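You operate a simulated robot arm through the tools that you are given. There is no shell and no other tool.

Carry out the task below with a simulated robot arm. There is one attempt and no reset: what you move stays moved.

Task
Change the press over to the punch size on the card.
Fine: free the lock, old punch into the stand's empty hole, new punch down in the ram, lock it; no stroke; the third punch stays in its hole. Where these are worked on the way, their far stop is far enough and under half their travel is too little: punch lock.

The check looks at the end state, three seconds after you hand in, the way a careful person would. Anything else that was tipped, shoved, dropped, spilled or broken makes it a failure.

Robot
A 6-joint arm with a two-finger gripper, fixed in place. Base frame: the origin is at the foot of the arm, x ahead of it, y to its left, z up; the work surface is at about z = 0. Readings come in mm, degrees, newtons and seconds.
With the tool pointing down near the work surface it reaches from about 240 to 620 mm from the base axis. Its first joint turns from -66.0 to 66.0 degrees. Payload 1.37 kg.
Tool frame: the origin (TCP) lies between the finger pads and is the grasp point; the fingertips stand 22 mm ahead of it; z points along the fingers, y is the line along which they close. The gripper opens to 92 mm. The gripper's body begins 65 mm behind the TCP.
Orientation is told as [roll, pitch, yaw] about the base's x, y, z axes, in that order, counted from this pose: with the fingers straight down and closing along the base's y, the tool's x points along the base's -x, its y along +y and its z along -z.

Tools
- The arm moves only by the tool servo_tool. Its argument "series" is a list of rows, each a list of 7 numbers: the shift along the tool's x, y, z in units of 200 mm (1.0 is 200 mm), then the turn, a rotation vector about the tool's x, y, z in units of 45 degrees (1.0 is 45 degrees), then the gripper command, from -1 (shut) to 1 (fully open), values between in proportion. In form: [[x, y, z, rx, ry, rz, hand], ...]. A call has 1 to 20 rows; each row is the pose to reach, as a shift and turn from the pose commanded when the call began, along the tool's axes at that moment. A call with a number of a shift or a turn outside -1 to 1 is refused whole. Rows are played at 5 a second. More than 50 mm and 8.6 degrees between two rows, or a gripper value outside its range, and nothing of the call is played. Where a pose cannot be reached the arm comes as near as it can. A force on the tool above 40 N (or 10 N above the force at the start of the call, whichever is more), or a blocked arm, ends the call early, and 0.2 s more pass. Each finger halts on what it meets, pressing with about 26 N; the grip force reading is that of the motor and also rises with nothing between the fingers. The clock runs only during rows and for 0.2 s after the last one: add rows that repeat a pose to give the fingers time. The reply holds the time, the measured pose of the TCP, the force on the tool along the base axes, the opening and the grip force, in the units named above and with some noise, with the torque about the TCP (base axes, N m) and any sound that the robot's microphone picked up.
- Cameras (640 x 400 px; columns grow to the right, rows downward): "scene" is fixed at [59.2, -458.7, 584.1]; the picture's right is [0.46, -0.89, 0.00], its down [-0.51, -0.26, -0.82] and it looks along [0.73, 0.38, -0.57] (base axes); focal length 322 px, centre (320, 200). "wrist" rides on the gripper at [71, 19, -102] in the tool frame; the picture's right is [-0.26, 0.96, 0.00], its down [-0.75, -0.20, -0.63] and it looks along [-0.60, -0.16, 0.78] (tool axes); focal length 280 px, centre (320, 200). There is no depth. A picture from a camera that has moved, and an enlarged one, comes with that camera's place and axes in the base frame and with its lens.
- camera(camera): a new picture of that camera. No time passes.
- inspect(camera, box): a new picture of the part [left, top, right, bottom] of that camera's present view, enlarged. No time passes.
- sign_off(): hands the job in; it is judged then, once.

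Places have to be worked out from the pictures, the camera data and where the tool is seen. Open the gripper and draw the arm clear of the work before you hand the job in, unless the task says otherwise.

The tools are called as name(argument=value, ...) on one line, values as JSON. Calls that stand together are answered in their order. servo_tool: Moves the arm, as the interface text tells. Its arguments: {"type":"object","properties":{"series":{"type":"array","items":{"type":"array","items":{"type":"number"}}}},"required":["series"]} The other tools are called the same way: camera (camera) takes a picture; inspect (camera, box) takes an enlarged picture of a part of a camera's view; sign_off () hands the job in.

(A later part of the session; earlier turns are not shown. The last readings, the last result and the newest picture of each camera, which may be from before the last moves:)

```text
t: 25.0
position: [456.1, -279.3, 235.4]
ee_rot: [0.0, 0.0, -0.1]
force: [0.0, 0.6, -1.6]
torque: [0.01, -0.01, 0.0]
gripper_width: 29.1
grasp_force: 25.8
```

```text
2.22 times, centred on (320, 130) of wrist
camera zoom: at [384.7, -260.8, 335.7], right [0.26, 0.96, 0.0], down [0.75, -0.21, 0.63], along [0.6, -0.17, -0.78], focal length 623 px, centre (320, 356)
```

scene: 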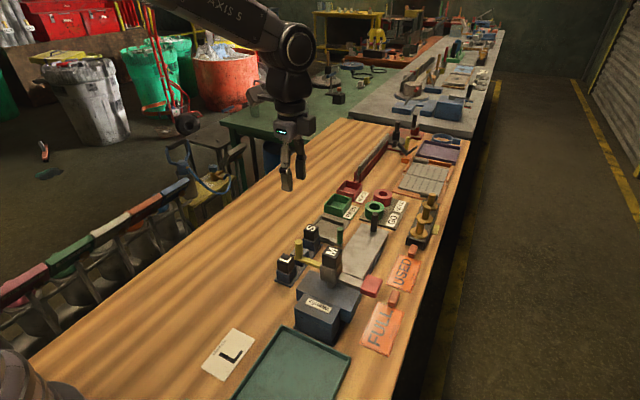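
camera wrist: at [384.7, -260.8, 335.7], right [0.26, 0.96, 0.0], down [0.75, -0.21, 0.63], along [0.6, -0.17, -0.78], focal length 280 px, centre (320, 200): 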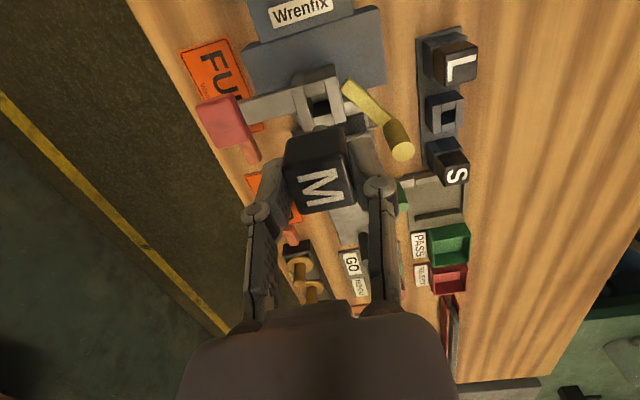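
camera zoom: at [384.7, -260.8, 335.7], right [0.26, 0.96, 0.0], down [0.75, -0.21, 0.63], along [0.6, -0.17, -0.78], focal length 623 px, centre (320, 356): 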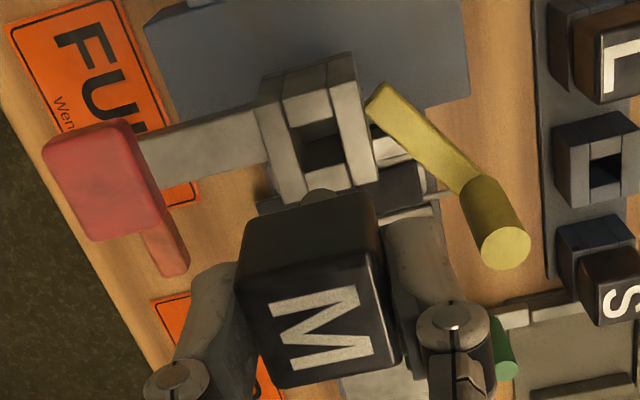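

The shank is ≈11–12 mm round and ≈30 mm long, and the sockets have ≈15 mm square holes. I zoom tightly on the empty stand socket and the ram hole to locate both accurately.

inspect(camera="wrist", box=[415, 80, 475, 140])

inspect(camera="scene", box=[285, 230, 335, 280])

inspect(camera="wrist", box=[285, 60, 355, 130])

inspect(camera="wrist", box=[410, 20, 490, 100])

```text
6.67 times, centred on (445, 110) of wrist
camera zoom: at [384.7, -260.8, 335.7], right [0.26, 0.96, 0.0], down [0.75, -0.21, 0.63], along [0.6, -0.17, -0.78], focal length 1869 px, centre (-513, 800)
```

zoom: 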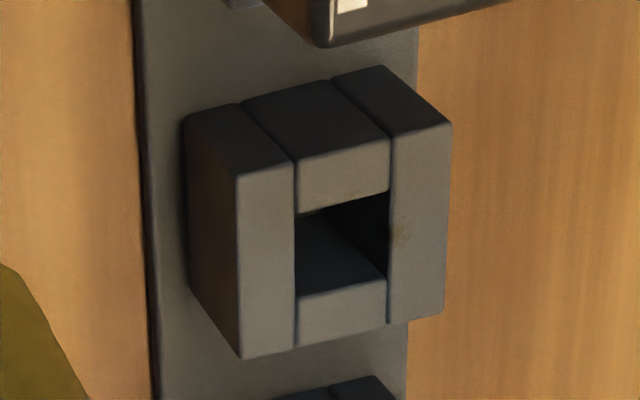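

```text
8.00 times, centred on (310, 255) of scene
camera zoom: at [59.2, -458.7, 584.1], right [0.46, -0.89, 0.0], down [-0.51, -0.26, -0.82], along [0.73, 0.38, -0.57], focal length 2574 px, centre (400, -240)
```

zoom: 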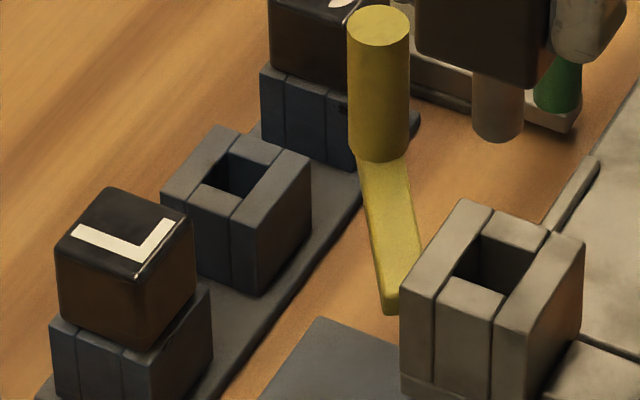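

```text
5.71 times, centred on (320, 95) of wrist
camera zoom: at [384.7, -260.8, 335.7], right [0.26, 0.96, 0.0], down [0.75, -0.21, 0.63], along [0.6, -0.17, -0.78], focal length 1602 px, centre (320, 800)
```

zoom: 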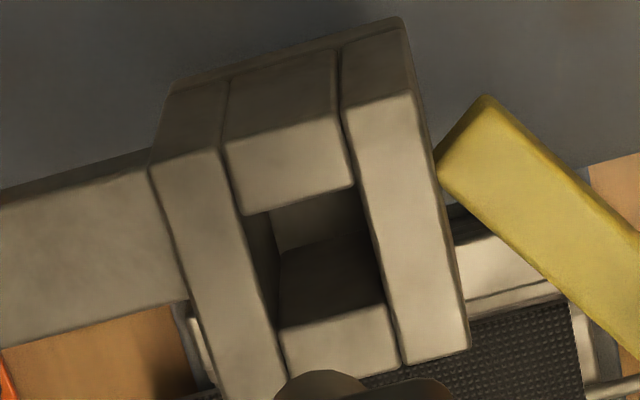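

```text
5.00 times, centred on (450, 60) of wrist
camera zoom: at [384.7, -260.8, 335.7], right [0.26, 0.96, 0.0], down [0.75, -0.21, 0.63], along [0.6, -0.17, -0.78], focal length 1402 px, centre (-330, 900)
```

zoom: 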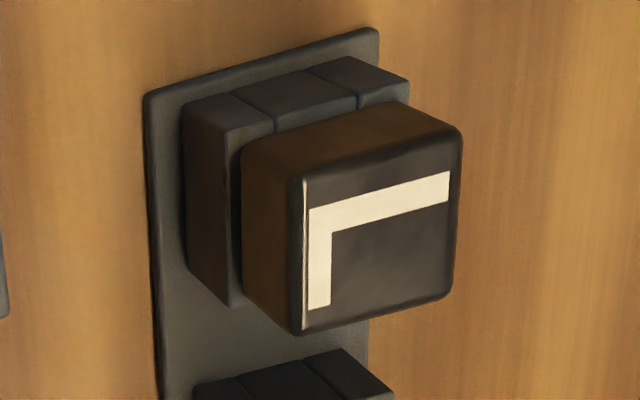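

From one wrist view the ram hole comes out at (453.9,-280.0), which matches the grip position, and the empty stand hole at about (535.5,-158, top z≈44). I carry M across at z≈235, which clears the knob, to above the empty socket.

servo_tool(series=[[-0.04, 0.06, 0, 0, 0, 0, -1], [-0.11, 0.17, 0, 0, 0, 0, -1], [-0.2, 0.3, 0, 0, 0, 0, -1], [-0.29, 0.44, 0, 0, 0, 0, -1], [-0.36, 0.55, 0, 0, 0, 0, -1], [-0.402, 0.61, 0, 0, 0, 0, -1], [-0.402, 0.61, 0, 0, 0, 0, -1]])

camera(camera="wrist")

inspect(camera="scene", box=[250, 170, 370, 300])

```text
t: 26.6
position: [535.1, -156.9, 233.1]
ee_rot: [0.0, 0.0, -0.2]
force: [0.6, 0.5, -1.1]
torque: [0.03, 0.0, -0.02]
gripper_width: 28.9
grasp_force: 26.3
```

```text
taken
camera wrist: at [464.5, -138.7, 334.5], right [0.26, 0.96, 0.0], down [0.75, -0.21, 0.63], along [0.6, -0.17, -0.78], focal length 280 px, centre (320, 200)
```

wrist: 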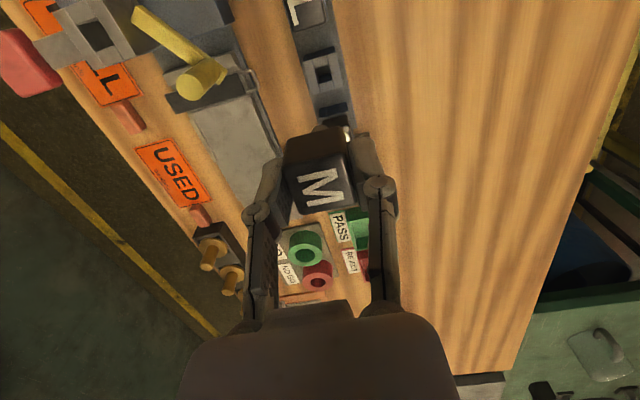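

```text
3.08 times, centred on (310, 235) of scene
camera zoom: at [59.3, -458.7, 584.1], right [0.46, -0.89, 0.0], down [-0.51, -0.26, -0.82], along [0.73, 0.38, -0.57], focal length 990 px, centre (351, 92)
```

zoom: 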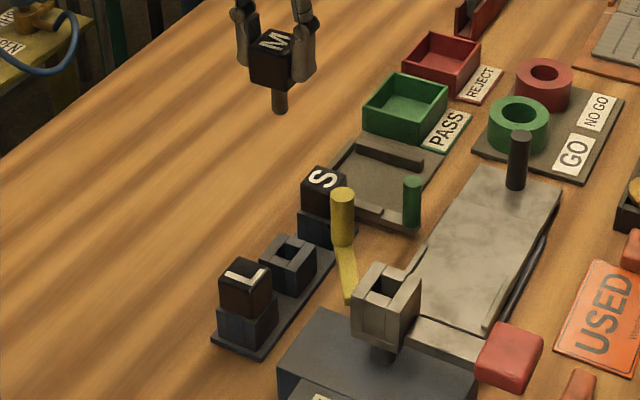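

I zoom on the socket from here to refine its position with a second viewpoint.

inspect(camera="wrist", box=[290, 40, 360, 110])

inspect(camera="wrist", box=[280, 0, 370, 180])

```text
5.71 times, centred on (325, 75) of wrist
camera zoom: at [464.5, -138.7, 334.5], right [0.26, 0.96, 0.0], down [0.75, -0.21, 0.63], along [0.6, -0.17, -0.78], focal length 1602 px, centre (291, 914)
```

zoom: 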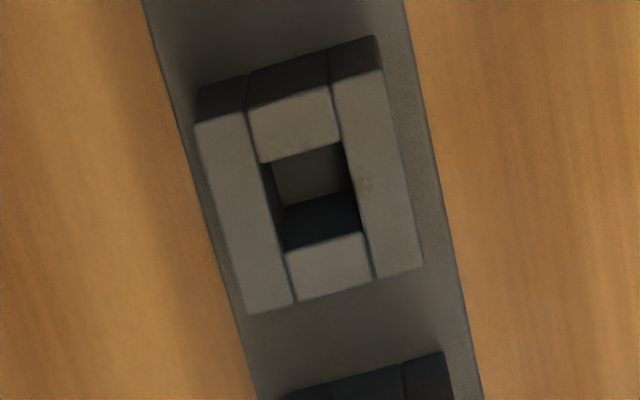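

```text
2.22 times, centred on (325, 90) of wrist
camera zoom: at [464.5, -138.7, 334.5], right [0.26, 0.96, 0.0], down [0.75, -0.21, 0.63], along [0.6, -0.17, -0.78], focal length 623 px, centre (309, 444)
```

zoom: 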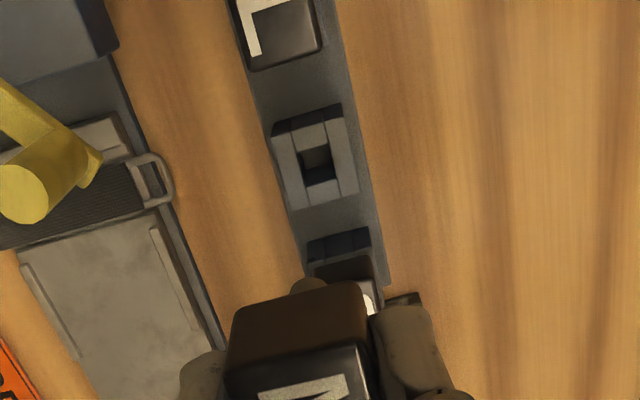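

The two wrist views intersect near (540.7,-155, z≈35). I shift there and lower to z≈140, with the shank tip at ≈85, for a closer look.

servo_tool(series=[[-0.01, 0.005, 0.08, 0, 0, 0, -1], [-0.02, 0.01, 0.2, 0, 0, 0, -1], [-0.025, 0.012, 0.32, 0, 0, 0, -1], [-0.025, 0.012, 0.42, 0, 0, 0, -1], [-0.025, 0.012, 0.4625, 0, 0, 0, -1], [-0.025, 0.012, 0.4625, 0, 0, 0, -1]])

inspect(camera="wrist", box=[270, 40, 380, 160])

inspect(camera="scene", box=[270, 190, 350, 280])

```text
t: 28.0
position: [539.9, -153.7, 139.5]
ee_rot: [0.0, 0.0, -0.2]
force: [-0.6, 0.6, 0.1]
torque: [-0.01, 0.0, 0.03]
gripper_width: 29.2
grasp_force: 25.9
```

```text
3.33 times, centred on (325, 100) of wrist
camera zoom: at [470.3, -136.0, 240.7], right [0.26, 0.96, 0.0], down [0.75, -0.21, 0.63], along [0.6, -0.17, -0.78], focal length 935 px, centre (303, 533)
```

zoom: 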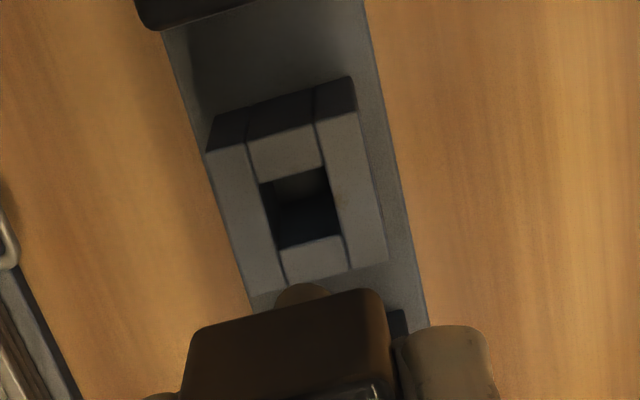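

```text
4.44 times, centred on (310, 235) of scene
camera zoom: at [59.2, -458.7, 584.1], right [0.46, -0.89, 0.0], down [-0.51, -0.26, -0.82], along [0.73, 0.38, -0.57], focal length 1430 px, centre (364, 44)
```

zoom: 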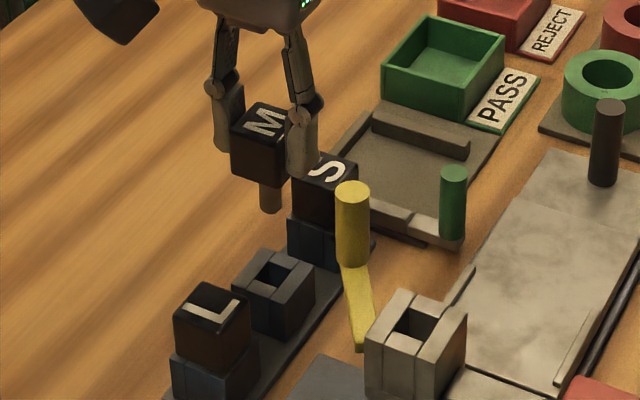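

Three views agree: the hole is at (540.8,-155.1), top z≈35, and the shank is at about (540.9,-155.2). I lower to just above the hole, tip ≈6 mm above, and check.

servo_tool(series=[[0, 0, 0.08, 0, 0, 0, -1], [0, 0, 0.16, 0, 0, 0, -1], [0, 0, 0.21, 0, 0, 0, -1], [0, 0, 0.21, 0, 0, 0, -1]])

inspect(camera="wrist", box=[270, 40, 380, 160])

inspect(camera="scene", box=[285, 220, 345, 270])

```text
t: 29.0
position: [542.3, -154.4, 97.7]
ee_rot: [0.0, 0.0, -0.1]
force: [0.7, 0.2, -0.2]
torque: [0.01, -0.02, 0.01]
gripper_width: 29.4
grasp_force: 25.9
```

```text
3.33 times, centred on (325, 100) of wrist
camera zoom: at [471.1, -135.8, 199.7], right [0.26, 0.96, 0.0], down [0.75, -0.21, 0.63], along [0.6, -0.17, -0.78], focal length 935 px, centre (303, 533)
```

zoom: 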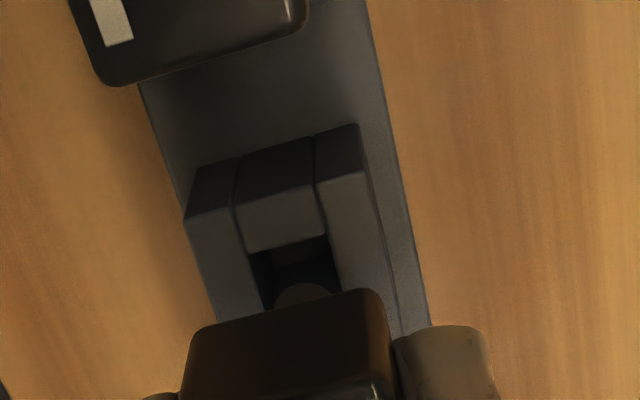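

```text
8.00 times, centred on (315, 245) of scene
camera zoom: at [59.2, -458.7, 584.1], right [0.46, -0.89, 0.0], down [-0.51, -0.26, -0.82], along [0.73, 0.38, -0.57], focal length 2574 px, centre (360, -160)
```

zoom: 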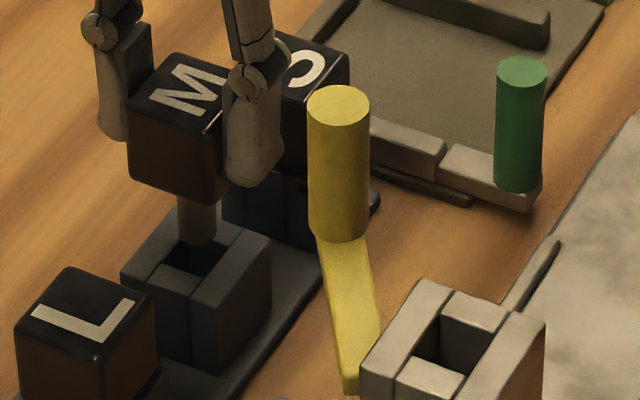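

The tip lines up with the hole in both views to within about 0.5 mm. I lower another 16 mm slowly to start the insertion and check the force.

servo_tool(series=[[0, 0, 0.02, 0, 0, 0, -1], [0, 0, 0.04, 0, 0, 0, -1], [0, 0, 0.06, 0, 0, 0, -1], [0, 0, 0.08, 0, 0, 0, -1]])

inspect(camera="scene", box=[285, 220, 345, 270])

inspect(camera="wrist", box=[270, 40, 380, 160])

```text
t: 30.0
position: [541.2, -154.6, 80.5]
ee_rot: [0.1, 0.3, -0.1]
force: [-13.8, 1.5, 3.3]
torque: [0.08, 0.61, 0.02]
gripper_width: 29.2
grasp_force: 26.0
```

```text
8.00 times, centred on (315, 245) of scene
camera zoom: at [59.2, -458.7, 584.1], right [0.46, -0.89, 0.0], down [-0.51, -0.26, -0.82], along [0.73, 0.38, -0.57], focal length 2574 px, centre (360, -160)
```

zoom: 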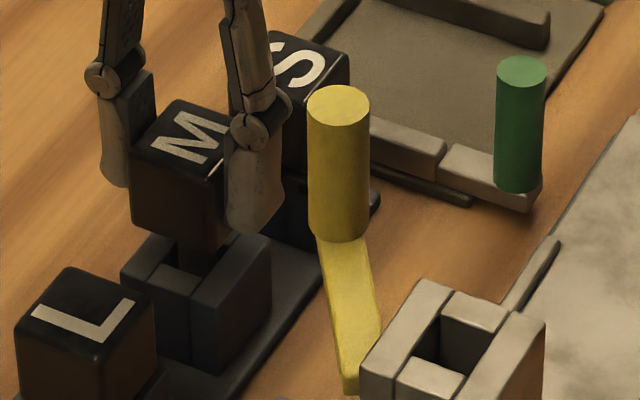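

```text
3.33 times, centred on (325, 100) of wrist
camera zoom: at [470.6, -136.4, 182.8], right [0.26, 0.96, 0.0], down [0.76, -0.21, 0.62], along [0.6, -0.16, -0.78], focal length 935 px, centre (303, 533)
```

zoom: 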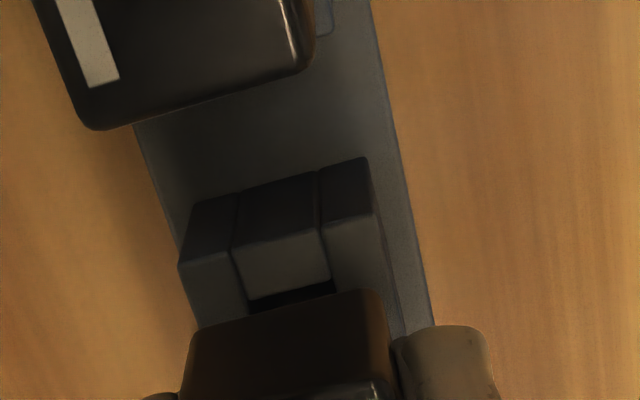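

The shank entered, but it presses on the +x wall of the hole (−13.8 N along x, torque consistent). I shift about 1.5 mm toward −x to centre it.

servo_tool(series=[[0.004, 0, 0, 0, 0, 0, -1], [0.0075, 0, 0, 0, 0, 0, -1], [0.0075, 0, 0, 0, 0, 0, -1]])

```text
t: 30.8
position: [539.6, -157.2, 83.0]
ee_rot: [-0.1, -0.1, -0.1]
force: [-1.0, -0.4, -1.5]
torque: [0.01, 0.03, -0.01]
gripper_width: 29.3
grasp_force: 25.8
```

The side force is gone. I shift 0.6 mm more for margin and lower further in steps.

servo_tool(series=[[0.003, 0, 0.0, 0, 0, 0, -1], [0.003, 0, 0.02, 0, 0, 0, -1], [0.003, 0, 0.04, 0, 0, 0, -1], [0.003, 0, 0.06, 0, 0, 0, -1]])

```text
t: 31.8
position: [537.9, -155.6, 70.9]
ee_rot: [0.0, 0.0, -0.1]
force: [-0.2, 0.7, 0.2]
torque: [0.01, 0.02, -0.03]
gripper_width: 29.1
grasp_force: 26.3
```

The insertion is free of force at z≈70. I lower another 8 mm, watching for seating.

servo_tool(series=[[0, 0, 0.01, 0, 0, 0, -1], [0, 0, 0.02, 0, 0, 0, -1], [0, 0, 0.03, 0, 0, 0, -1], [0, 0, 0.04, 0, 0, 0, -1]])

inspect(camera="scene", box=[285, 220, 345, 270])

```text
t: 32.8
position: [539.1, -155.1, 62.7]
ee_rot: [-0.2, -0.2, -0.1]
force: [-4.8, 1.6, 22.3]
torque: [0.05, 0.08, 0.01]
gripper_width: 29.5
grasp_force: 25.8
```

```text
8.00 times, centred on (315, 245) of scene
camera zoom: at [59.1, -458.6, 584.1], right [0.46, -0.89, 0.0], down [-0.51, -0.26, -0.82], along [0.73, 0.38, -0.57], focal length 2574 px, centre (360, -160)
```

zoom: 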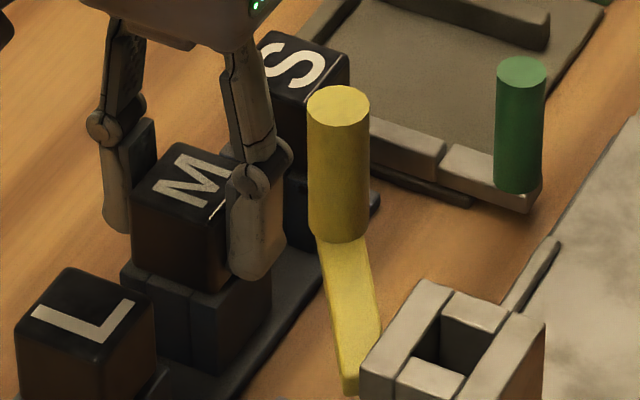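

The punch is seated: 22 N upward, and the head rests on the socket. I relieve the pressure by 1 mm, then open the fingers moderately.

servo_tool(series=[[0, 0, -0.005, 0, 0, 0, -1], [0, 0, -0.005, 0, 0, 0, -0.3], [0, 0, -0.005, 0, 0, 0, -0.1], [0, 0, -0.005, 0, 0, 0, 0.0], [0, 0, -0.005, 0, 0, 0, 0.0]])

inspect(camera="scene", box=[285, 220, 345, 270])

inspect(camera="wrist", box=[230, 20, 430, 260])

```text
t: 34.0
position: [537.2, -154.3, 64.2]
ee_rot: [0.0, 0.0, -0.1]
force: [1.1, 0.8, 0.8]
torque: [0.0, 0.01, 0.02]
gripper_width: 45.8
grasp_force: 0.1
```

```text
8.00 times, centred on (315, 245) of scene
camera zoom: at [59.2, -458.7, 584.1], right [0.46, -0.89, 0.0], down [-0.51, -0.26, -0.82], along [0.73, 0.38, -0.57], focal length 2574 px, centre (360, -160)
```

zoom: 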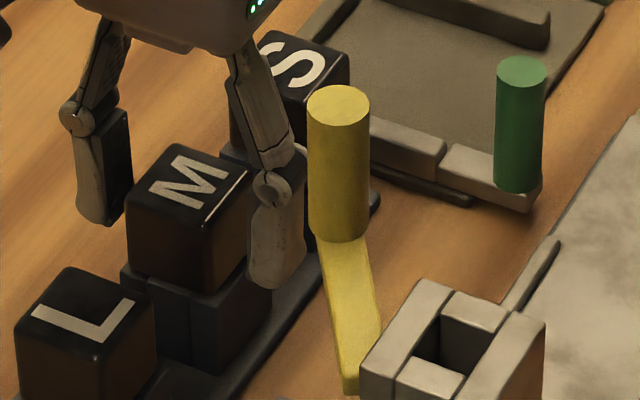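

```text
1.67 times, centred on (330, 140) of wrist
camera zoom: at [467.5, -136.5, 164.5], right [0.26, 0.96, 0.0], down [0.75, -0.21, 0.63], along [0.6, -0.17, -0.78], focal length 467 px, centre (303, 300)
```

zoom: 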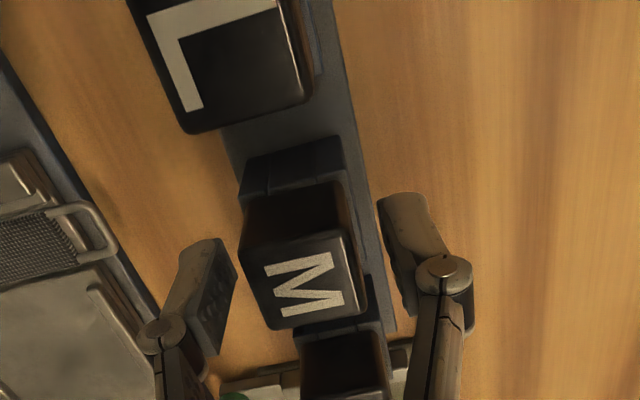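

M sits upright in the middle socket. I raise straight up and look at L and M from above.

servo_tool(series=[[0, 0, -0.05, 0, 0, 0, 0.0], [0, 0, -0.15, 0, 0, 0, 0.0], [0, 0, -0.3, 0, 0, 0, 0.0], [0, 0, -0.45, 0, 0, 0, 0.0], [0.15, 0, -0.5, 0, 0, 0, 0.0], [0.25, 0, -0.5, 0, 0, 0, 0.0], [0.285, 0, -0.5, 0, 0, 0, 0.0], [0.285, 0, -0.5, 0, 0, 0, 0.0]])

camera(camera="wrist")

inspect(camera="scene", box=[265, 200, 345, 300])

```text
t: 35.8
position: [479.5, -155.1, 163.9]
ee_rot: [0.0, 0.0, -0.2]
force: [-0.2, 1.1, -0.2]
torque: [-0.05, -0.01, 0.0]
gripper_width: 45.8
grasp_force: 0.1
```

```text
taken
camera wrist: at [409.7, -136.4, 264.7], right [0.26, 0.96, 0.0], down [0.75, -0.21, 0.63], along [0.6, -0.17, -0.78], focal length 280 px, centre (320, 200)
```

wrist: 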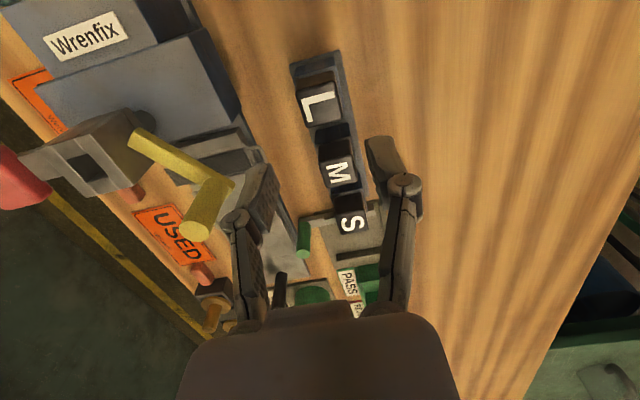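

```text
4.00 times, centred on (305, 250) of scene
camera zoom: at [59.2, -458.7, 584.1], right [0.46, -0.89, 0.0], down [-0.51, -0.26, -0.82], along [0.73, 0.38, -0.57], focal length 1287 px, centre (380, 0)
```

zoom: 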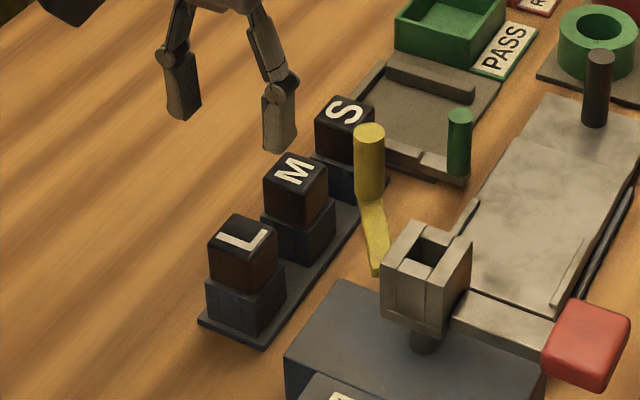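

I zoom on L (and M and S) in the wrist view to measure L's position.

inspect(camera="wrist", box=[280, 50, 380, 150])

inspect(camera="wrist", box=[280, 120, 400, 250])

inspect(camera="wrist", box=[40, 90, 160, 210])

```text
4.00 times, centred on (330, 100) of wrist
camera zoom: at [409.7, -136.4, 264.7], right [0.26, 0.96, 0.0], down [0.75, -0.21, 0.63], along [0.6, -0.17, -0.78], focal length 1122 px, centre (280, 600)
```

zoom: 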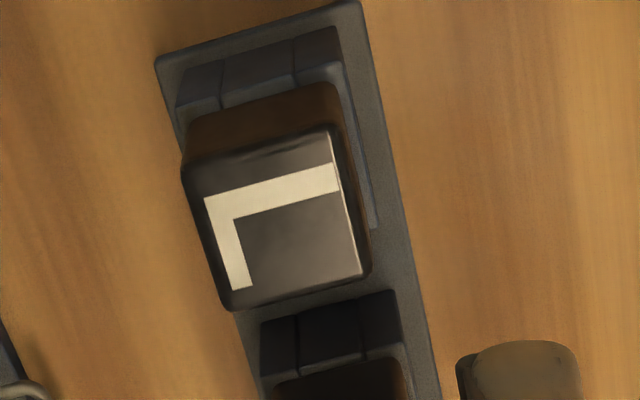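

```text
3.08 times, centred on (340, 185) of wrist
camera zoom: at [409.7, -136.4, 264.7], right [0.26, 0.96, 0.0], down [0.75, -0.21, 0.63], along [0.6, -0.17, -0.78], focal length 863 px, centre (258, 246)
```

zoom: 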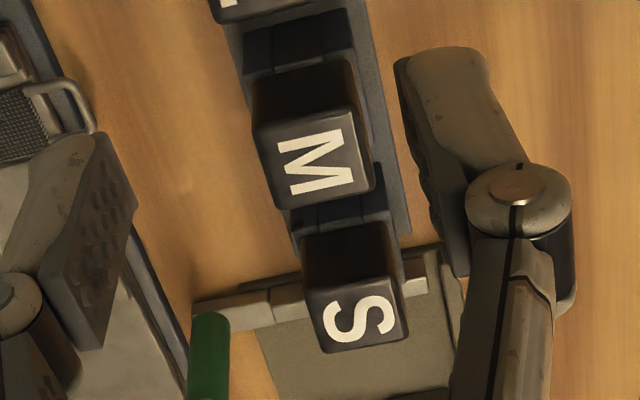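

```text
3.33 times, centred on (100, 150) of wrist
camera zoom: at [409.7, -136.4, 264.7], right [0.26, 0.96, 0.0], down [0.75, -0.21, 0.63], along [0.6, -0.17, -0.78], focal length 935 px, centre (1053, 367)
```

zoom: 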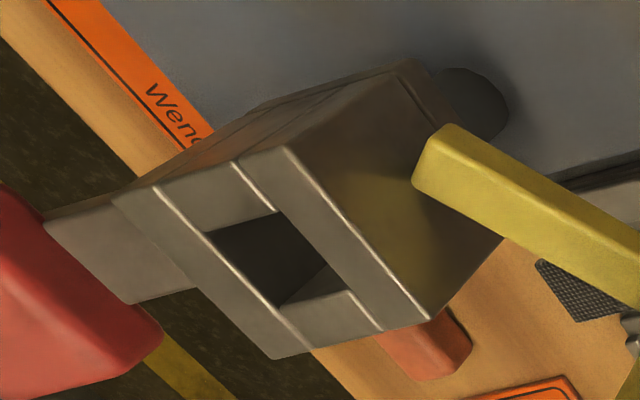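

L's head is at about (480,-155.7), nearly under the tool. I shift −1.2 mm in x and descend 100 mm to the same grip height at which M was seated.

servo_tool(series=[[0.006, -0.002, 0.08, 0, 0, 0, 0.0], [0.006, -0.002, 0.2, 0, 0, 0, 0.0], [0.006, -0.002, 0.32, 0, 0, 0, 0.0], [0.006, -0.002, 0.42, 0, 0, 0, 0.0], [0.006, -0.002, 0.48, 0, 0, 0, 0.0], [0.006, -0.002, 0.5, 0, 0, 0, 0.0], [0.006, -0.002, 0.5, 0, 0, 0, 0.0]])

inspect(camera="wrist", box=[230, 60, 430, 260])

inspect(camera="scene", box=[265, 220, 325, 290])

```text
t: 37.4
position: [479.6, -156.5, 65.3]
ee_rot: [-0.1, 0.0, -0.1]
force: [-0.3, -0.1, 0.4]
torque: [-0.05, -0.01, 0.01]
gripper_width: 45.9
grasp_force: 0.0
```

```text
2.00 times, centred on (330, 160) of wrist
camera zoom: at [409.6, -137.9, 165.8], right [0.26, 0.96, 0.0], down [0.75, -0.21, 0.63], along [0.6, -0.17, -0.78], focal length 561 px, centre (300, 280)
```

zoom: 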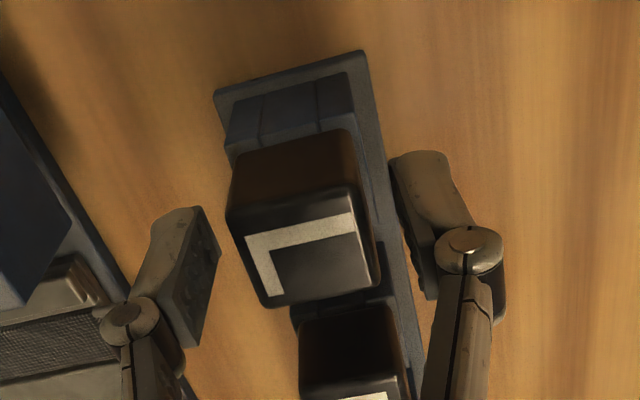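

```text
5.71 times, centred on (295, 255) of scene
camera zoom: at [59.2, -458.7, 584.1], right [0.46, -0.89, 0.0], down [-0.51, -0.26, -0.82], along [0.73, 0.38, -0.57], focal length 1838 px, centre (463, -114)
```

zoom: 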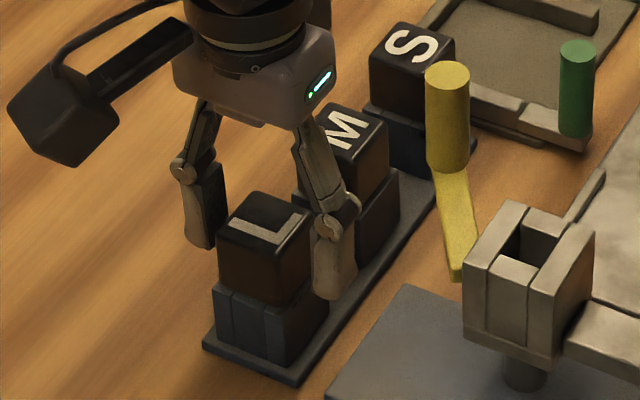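

L sits in the view almost exactly where M did when gripped in the ram, so the grip offset matches. I close the grip.

servo_tool(series=[[0, 0, 0, 0, 0, 0, -0.3], [0, 0, 0, 0, 0, 0, -1], [0, 0, 0, 0, 0, 0, -1], [0, 0, 0, 0, 0, 0, -1]])

inspect(camera="wrist", box=[230, 60, 430, 260])

```text
t: 38.4
position: [480.0, -156.1, 65.2]
ee_rot: [0.0, 0.0, 0.0]
force: [-0.3, 0.3, -0.3]
torque: [0.01, -0.02, 0.0]
gripper_width: 29.1
grasp_force: 26.3
```

```text
2.00 times, centred on (330, 160) of wrist
camera zoom: at [409.6, -137.9, 166.0], right [0.26, 0.96, 0.0], down [0.75, -0.21, 0.63], along [0.6, -0.17, -0.78], focal length 561 px, centre (300, 280)
```

zoom: 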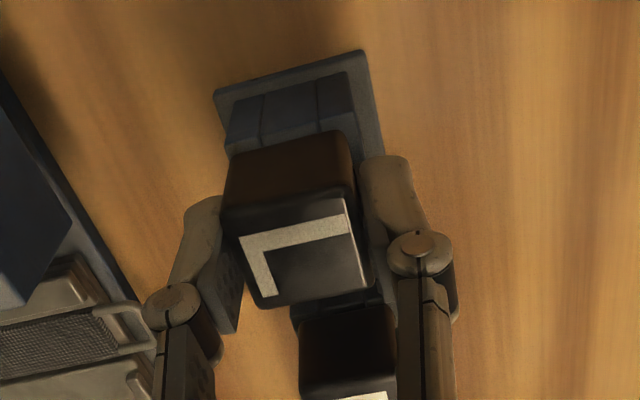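

Grip is good at 26 N. I lift slowly out of the stand, then up to z≈235.

servo_tool(series=[[0, 0, -0.02, 0, 0, 0, -1], [0, 0, -0.05, 0, 0, 0, -1], [0, 0, -0.1, 0, 0, 0, -1], [0, 0, -0.16, 0, 0, 0, -1], [0, 0, -0.22, 0, 0, 0, -1], [0, 0, -0.32, 0, 0, 0, -1], [0, 0, -0.45, 0, 0, 0, -1], [0, 0, -0.6, 0, 0, 0, -1], [0, 0, -0.75, 0, 0, 0, -1], [0, 0, -0.86, 0, 0, 0, -1], [0, 0, -0.86, 0, 0, 0, -1]])

inspect(camera="scene", box=[250, 170, 370, 300])

camera(camera="wrist")

```text
t: 40.8
position: [477.1, -152.3, 237.2]
ee_rot: [0.0, 0.1, -0.1]
force: [0.4, -0.4, -0.1]
torque: [0.01, 0.01, -0.01]
gripper_width: 29.3
grasp_force: 25.7
```

```text
3.08 times, centred on (310, 235) of scene
camera zoom: at [59.2, -458.7, 584.1], right [0.46, -0.89, 0.0], down [-0.51, -0.26, -0.82], along [0.73, 0.38, -0.57], focal length 990 px, centre (351, 92)
```

zoom: 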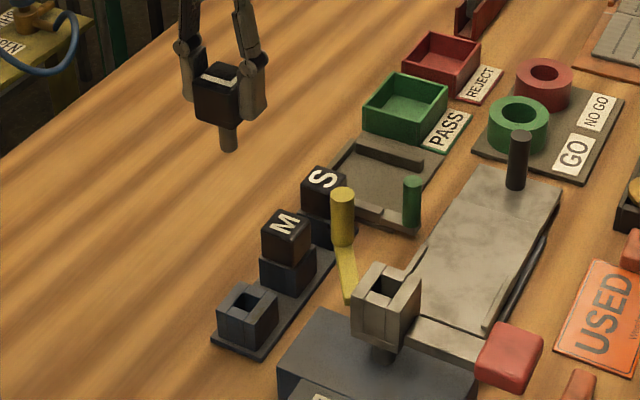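

```text
taken
camera wrist: at [408.0, -134.2, 338.5], right [0.26, 0.96, 0.0], down [0.75, -0.21, 0.63], along [0.6, -0.17, -0.78], focal length 280 px, centre (320, 200)
```

wrist: 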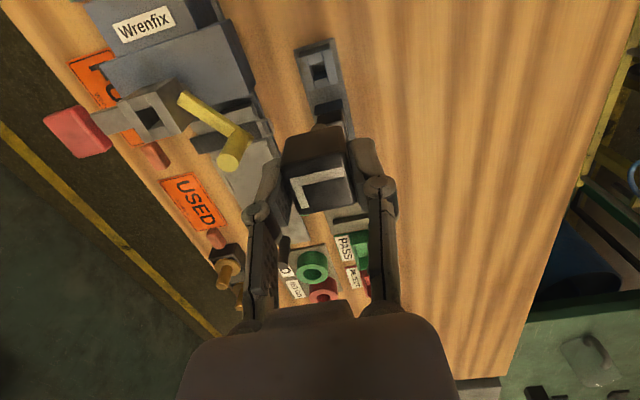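

L is out with its shank clear. I carry it over to above the ram at the same commanded position from which M was drawn.

servo_tool(series=[[0.012, -0.06, 0, 0, 0, 0, -1], [0.035, -0.17, 0, 0, 0, 0, -1], [0.062, -0.31, 0, 0, 0, 0, -1], [0.09, -0.45, 0, 0, 0, 0, -1], [0.112, -0.56, 0, 0, 0, 0, -1], [0.1255, -0.62, 0, 0, 0, 0, -1], [0.1255, -0.62, 0, 0, 0, 0, -1]])

inspect(camera="wrist", box=[270, 40, 370, 220])

inspect(camera="scene", box=[280, 190, 380, 290])

```text
t: 42.4
position: [452.9, -280.0, 232.6]
ee_rot: [0.0, 0.1, -0.1]
force: [0.0, -0.9, -0.9]
torque: [0.02, 0.03, 0.03]
gripper_width: 29.1
grasp_force: 26.3
```

```text
2.22 times, centred on (320, 130) of wrist
camera zoom: at [383.6, -261.3, 334.8], right [0.26, 0.96, 0.0], down [0.75, -0.21, 0.63], along [0.6, -0.17, -0.78], focal length 623 px, centre (320, 356)
```

zoom: 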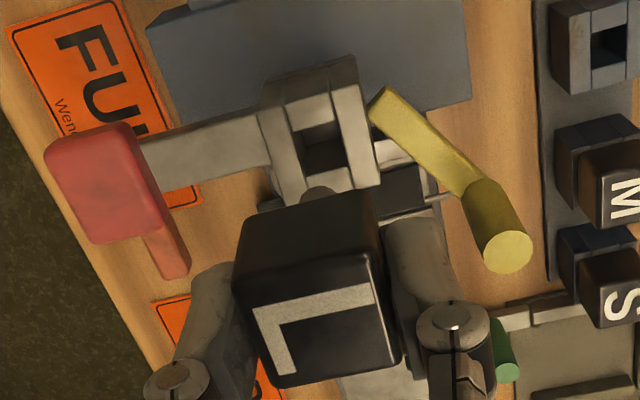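

```text
4.00 times, centred on (330, 240) of scene
camera zoom: at [59.2, -458.7, 584.1], right [0.46, -0.89, 0.0], down [-0.51, -0.26, -0.82], along [0.73, 0.38, -0.57], focal length 1287 px, centre (280, 40)
```

zoom: 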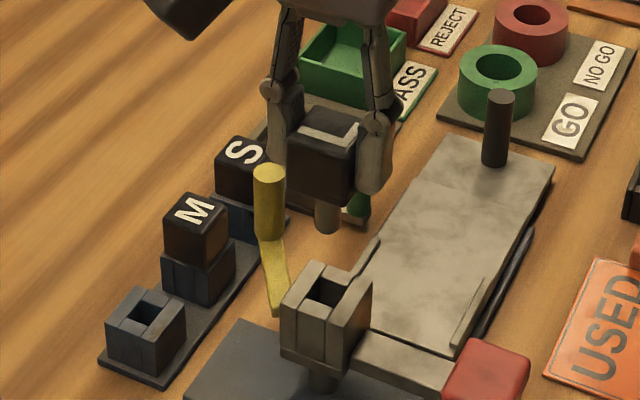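

The view matches the one after M's extraction to within about 1 mm. I lower until the tip is about 8 mm above the ram and check alignment.

servo_tool(series=[[0, 0, 0.05, 0, 0, 0, -1], [0, 0, 0.1, 0, 0, 0, -1], [0, 0, 0.15, 0, 0, 0, -1], [0, 0, 0.16, 0, 0, 0, -1], [0, 0, 0.16, 0, 0, 0, -1]])

inspect(camera="wrist", box=[270, 40, 380, 160])

inspect(camera="scene", box=[300, 220, 370, 290])

```text
t: 43.6
position: [454.8, -277.2, 203.1]
ee_rot: [0.0, -0.1, -0.1]
force: [0.5, -0.2, -0.8]
torque: [0.02, 0.01, 0.01]
gripper_width: 29.4
grasp_force: 26.3
```

```text
3.33 times, centred on (325, 100) of wrist
camera zoom: at [384.2, -260.3, 304.6], right [0.26, 0.96, 0.0], down [0.75, -0.21, 0.62], along [0.6, -0.17, -0.78], focal length 935 px, centre (303, 533)
```

zoom: 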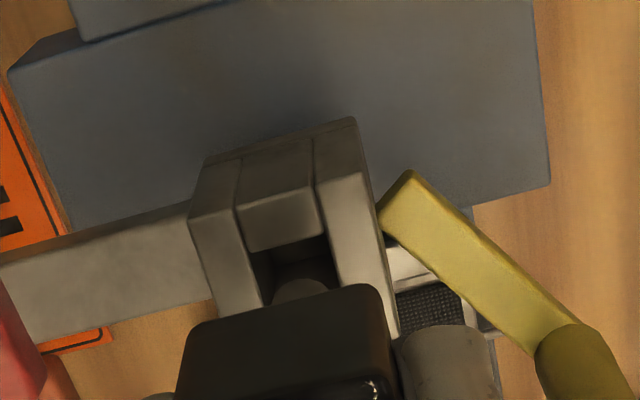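

```text
5.71 times, centred on (335, 255) of scene
camera zoom: at [59.2, -458.7, 584.1], right [0.46, -0.89, 0.0], down [-0.51, -0.26, -0.82], along [0.73, 0.38, -0.57], focal length 1838 px, centre (234, -114)
```

zoom: 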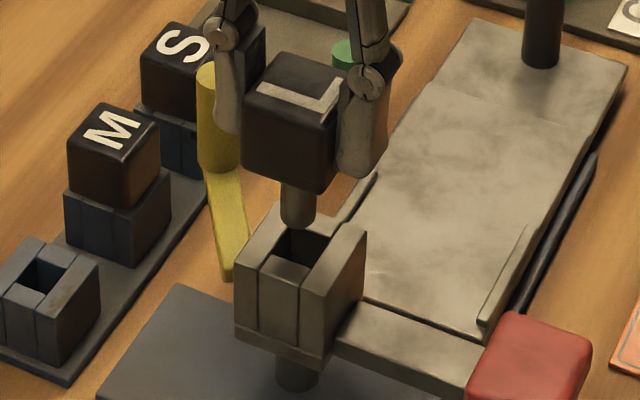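

The tip is nearly centred over the ram hole. From the M insertion I learned the shank tends to sit slightly +x, so I zoom on the scene view to check before inserting.

inspect(camera="scene", box=[315, 240, 355, 275])

inspect(camera="wrist", box=[295, 90, 345, 130])

```text
11.43 times, centred on (335, 258) of scene
camera zoom: at [59.2, -458.7, 584.1], right [0.46, -0.89, 0.0], down [-0.51, -0.26, -0.82], along [0.73, 0.38, -0.57], focal length 3677 px, centre (149, -457)
```

zoom: 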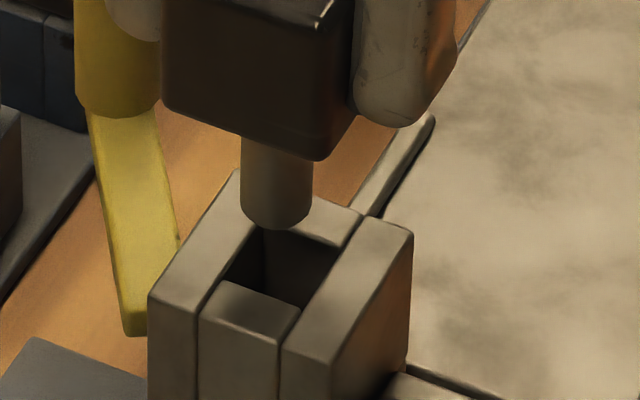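

```text
10.00 times, centred on (320, 110) of wrist
camera zoom: at [384.2, -260.3, 304.6], right [0.26, 0.96, 0.0], down [0.75, -0.21, 0.62], along [0.6, -0.17, -0.78], focal length 2804 px, centre (320, 1100)
```

zoom: 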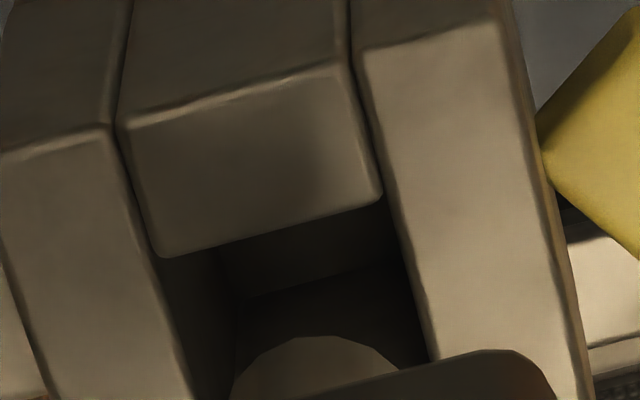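

Triangulating the tip and hole from both views gives about 0–0.3 mm in x and −0.8 mm in y to correct, with ±1.4 mm clearance. I apply that and lower 16 mm slowly.

servo_tool(series=[[0.0015, -0.0035, 0.0, 0, 0, 0, -1], [0.0015, -0.0035, 0.02, 0, 0, 0, -1], [0.0015, -0.0035, 0.04, 0, 0, 0, -1], [0.0015, -0.0035, 0.055, 0, 0, 0, -1], [0.0015, -0.0035, 0.07, 0, 0, 0, -1], [0.0015, -0.0035, 0.08, 0, 0, 0, -1]])

inspect(camera="scene", box=[315, 240, 355, 275])

```text
t: 45.0
position: [454.1, -280.0, 187.8]
ee_rot: [0.0, 0.0, 0.0]
force: [0.1, -0.7, -0.4]
torque: [0.0, 0.0, -0.02]
gripper_width: 29.0
grasp_force: 25.4
```

```text
11.43 times, centred on (335, 258) of scene
camera zoom: at [59.2, -458.7, 584.1], right [0.46, -0.89, 0.0], down [-0.51, -0.26, -0.82], along [0.73, 0.38, -0.57], focal length 3677 px, centre (149, -457)
```

zoom: 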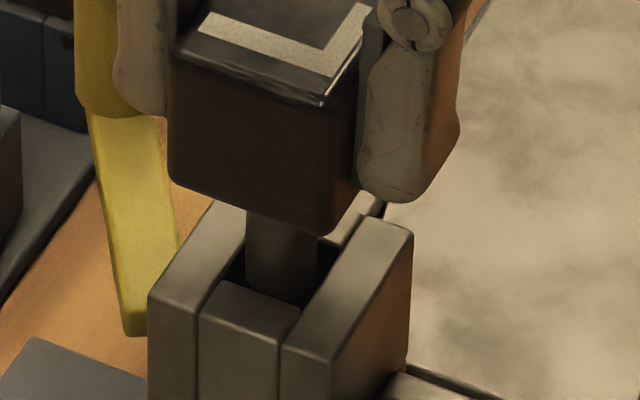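

The tip is inside the ram hole with no side force. I lower another 14 mm.

servo_tool(series=[[0, 0, 0.02, 0, 0, 0, -1], [0, 0, 0.04, 0, 0, 0, -1], [0, 0, 0.055, 0, 0, 0, -1], [0, 0, 0.07, 0, 0, 0, -1]])

```text
t: 46.0
position: [453.9, -279.8, 172.4]
ee_rot: [0.0, 0.0, -0.1]
force: [-0.5, -0.2, -0.7]
torque: [-0.02, -0.02, 0.03]
gripper_width: 29.1
grasp_force: 26.2
```

Still free at z≈172. I lower the last millimetres in small steps until the head seats.

servo_tool(series=[[0, 0, 0.01, 0, 0, 0, -1], [0, 0, 0.02, 0, 0, 0, -1], [0, 0, 0.03, 0, 0, 0, -1], [0, 0, 0.035, 0, 0, 0, -1]])

inspect(camera="scene", box=[315, 240, 355, 275])

```text
t: 47.0
position: [453.9, -280.3, 165.2]
ee_rot: [0.0, -0.1, -0.2]
force: [-0.4, -0.3, -0.9]
torque: [0.01, -0.02, 0.01]
gripper_width: 29.3
grasp_force: 26.2
```

```text
11.43 times, centred on (335, 258) of scene
camera zoom: at [59.2, -458.7, 584.1], right [0.46, -0.89, 0.0], down [-0.51, -0.26, -0.82], along [0.73, 0.38, -0.57], focal length 3677 px, centre (149, -457)
```

zoom: 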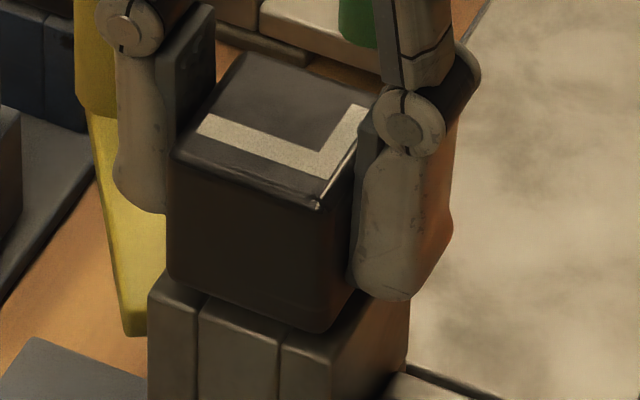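

Nearly seated and still no contact. I go 1 mm at a time so I do not push the ram down.

servo_tool(series=[[0, 0, 0.0025, 0, 0, 0, -1], [0, 0, 0.005, 0, 0, 0, -1], [0, 0, 0.005, 0, 0, 0, -1]])

inspect(camera="scene", box=[315, 240, 355, 275])

```text
t: 47.8
position: [453.8, -280.3, 165.4]
ee_rot: [0.0, -0.1, -0.1]
force: [0.0, 0.4, -0.6]
torque: [-0.01, 0.03, -0.02]
gripper_width: 29.1
grasp_force: 25.8
```

```text
11.43 times, centred on (335, 258) of scene
camera zoom: at [59.2, -458.7, 584.1], right [0.46, -0.89, 0.0], down [-0.51, -0.26, -0.82], along [0.73, 0.38, -0.57], focal length 3677 px, centre (149, -457)
```

zoom: 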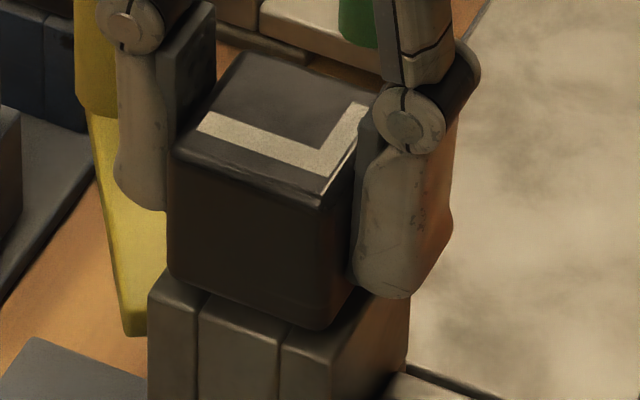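

The head is within about 1 mm of where M sat. I lower in another two half-millimetre steps.

servo_tool(series=[[0, 0, 0.004, 0, 0, 0, -1], [0, 0, 0.0075, 0, 0, 0, -1], [0, 0, 0.0075, 0, 0, 0, -1], [0, 0, 0.0075, 0, 0, 0, -1]])

inspect(camera="scene", box=[315, 240, 355, 275])

```text
t: 48.8
position: [454.5, -280.4, 163.1]
ee_rot: [0.0, 0.0, -0.1]
force: [0.3, 0.1, -0.8]
torque: [-0.02, -0.02, 0.0]
gripper_width: 29.4
grasp_force: 25.5
```

```text
11.43 times, centred on (335, 258) of scene
camera zoom: at [59.2, -458.7, 584.1], right [0.46, -0.89, 0.0], down [-0.51, -0.26, -0.82], along [0.73, 0.38, -0.57], focal length 3677 px, centre (149, -457)
```

zoom: 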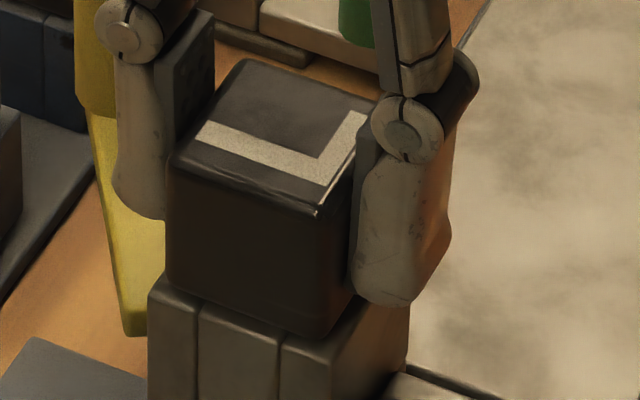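

It moved down 1.4 mm, still without contact force. Another 1 mm.

servo_tool(series=[[0, 0, 0.003, 0, 0, 0, -1], [0, 0, 0.005, 0, 0, 0, -1], [0, 0, 0.005, 0, 0, 0, -1]])

inspect(camera="scene", box=[315, 240, 355, 275])

```text
t: 49.6
position: [453.8, -280.0, 162.5]
ee_rot: [-0.1, 0.1, -0.1]
force: [-0.4, -1.2, 1.7]
torque: [0.02, -0.02, 0.01]
gripper_width: 29.3
grasp_force: 25.4
```

```text
11.43 times, centred on (335, 258) of scene
camera zoom: at [59.2, -458.7, 584.1], right [0.46, -0.89, 0.0], down [-0.51, -0.26, -0.82], along [0.73, 0.38, -0.57], focal length 3677 px, centre (149, -457)
```

zoom: 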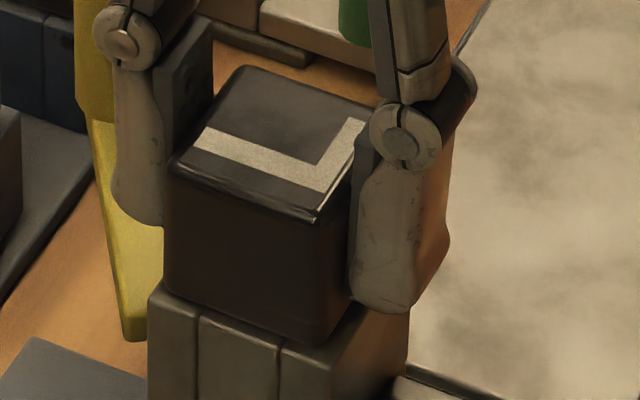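

Light contact (+1.7 N) and the head's lower edge meets the ram top, so it is seated. I release without pushing further.

servo_tool(series=[[0, 0, 0, 0, 0, 0, -0.3], [0, 0, 0, 0, 0, 0, -0.1], [0, 0, 0, 0, 0, 0, 0.0], [0, 0, 0, 0, 0, 0, 0.0]])

inspect(camera="scene", box=[315, 240, 355, 275])

inspect(camera="wrist", box=[230, 60, 430, 260])

```text
t: 50.6
position: [453.8, -279.7, 161.8]
ee_rot: [0.0, 0.0, -0.1]
force: [0.1, 0.2, -0.7]
torque: [0.01, -0.01, -0.01]
gripper_width: 46.2
grasp_force: 0.1
```

```text
11.43 times, centred on (335, 258) of scene
camera zoom: at [59.2, -458.7, 584.1], right [0.46, -0.89, 0.0], down [-0.51, -0.26, -0.82], along [0.73, 0.38, -0.57], focal length 3677 px, centre (149, -457)
```

zoom: 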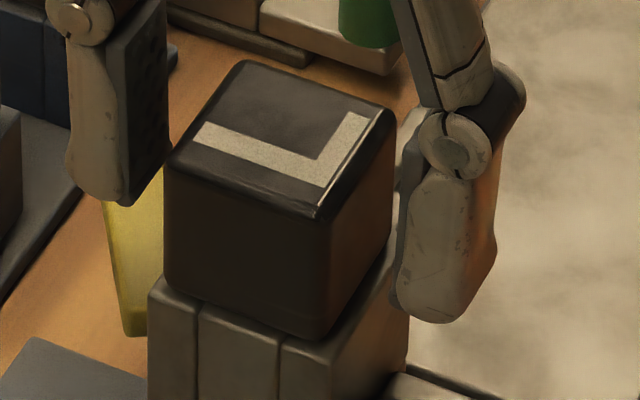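

```text
2.00 times, centred on (330, 160) of wrist
camera zoom: at [383.8, -261.0, 263.8], right [0.26, 0.96, 0.0], down [0.75, -0.21, 0.63], along [0.6, -0.17, -0.78], focal length 561 px, centre (300, 280)
```

zoom: 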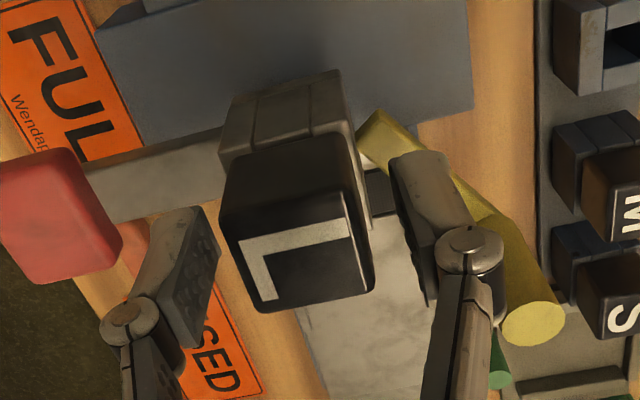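

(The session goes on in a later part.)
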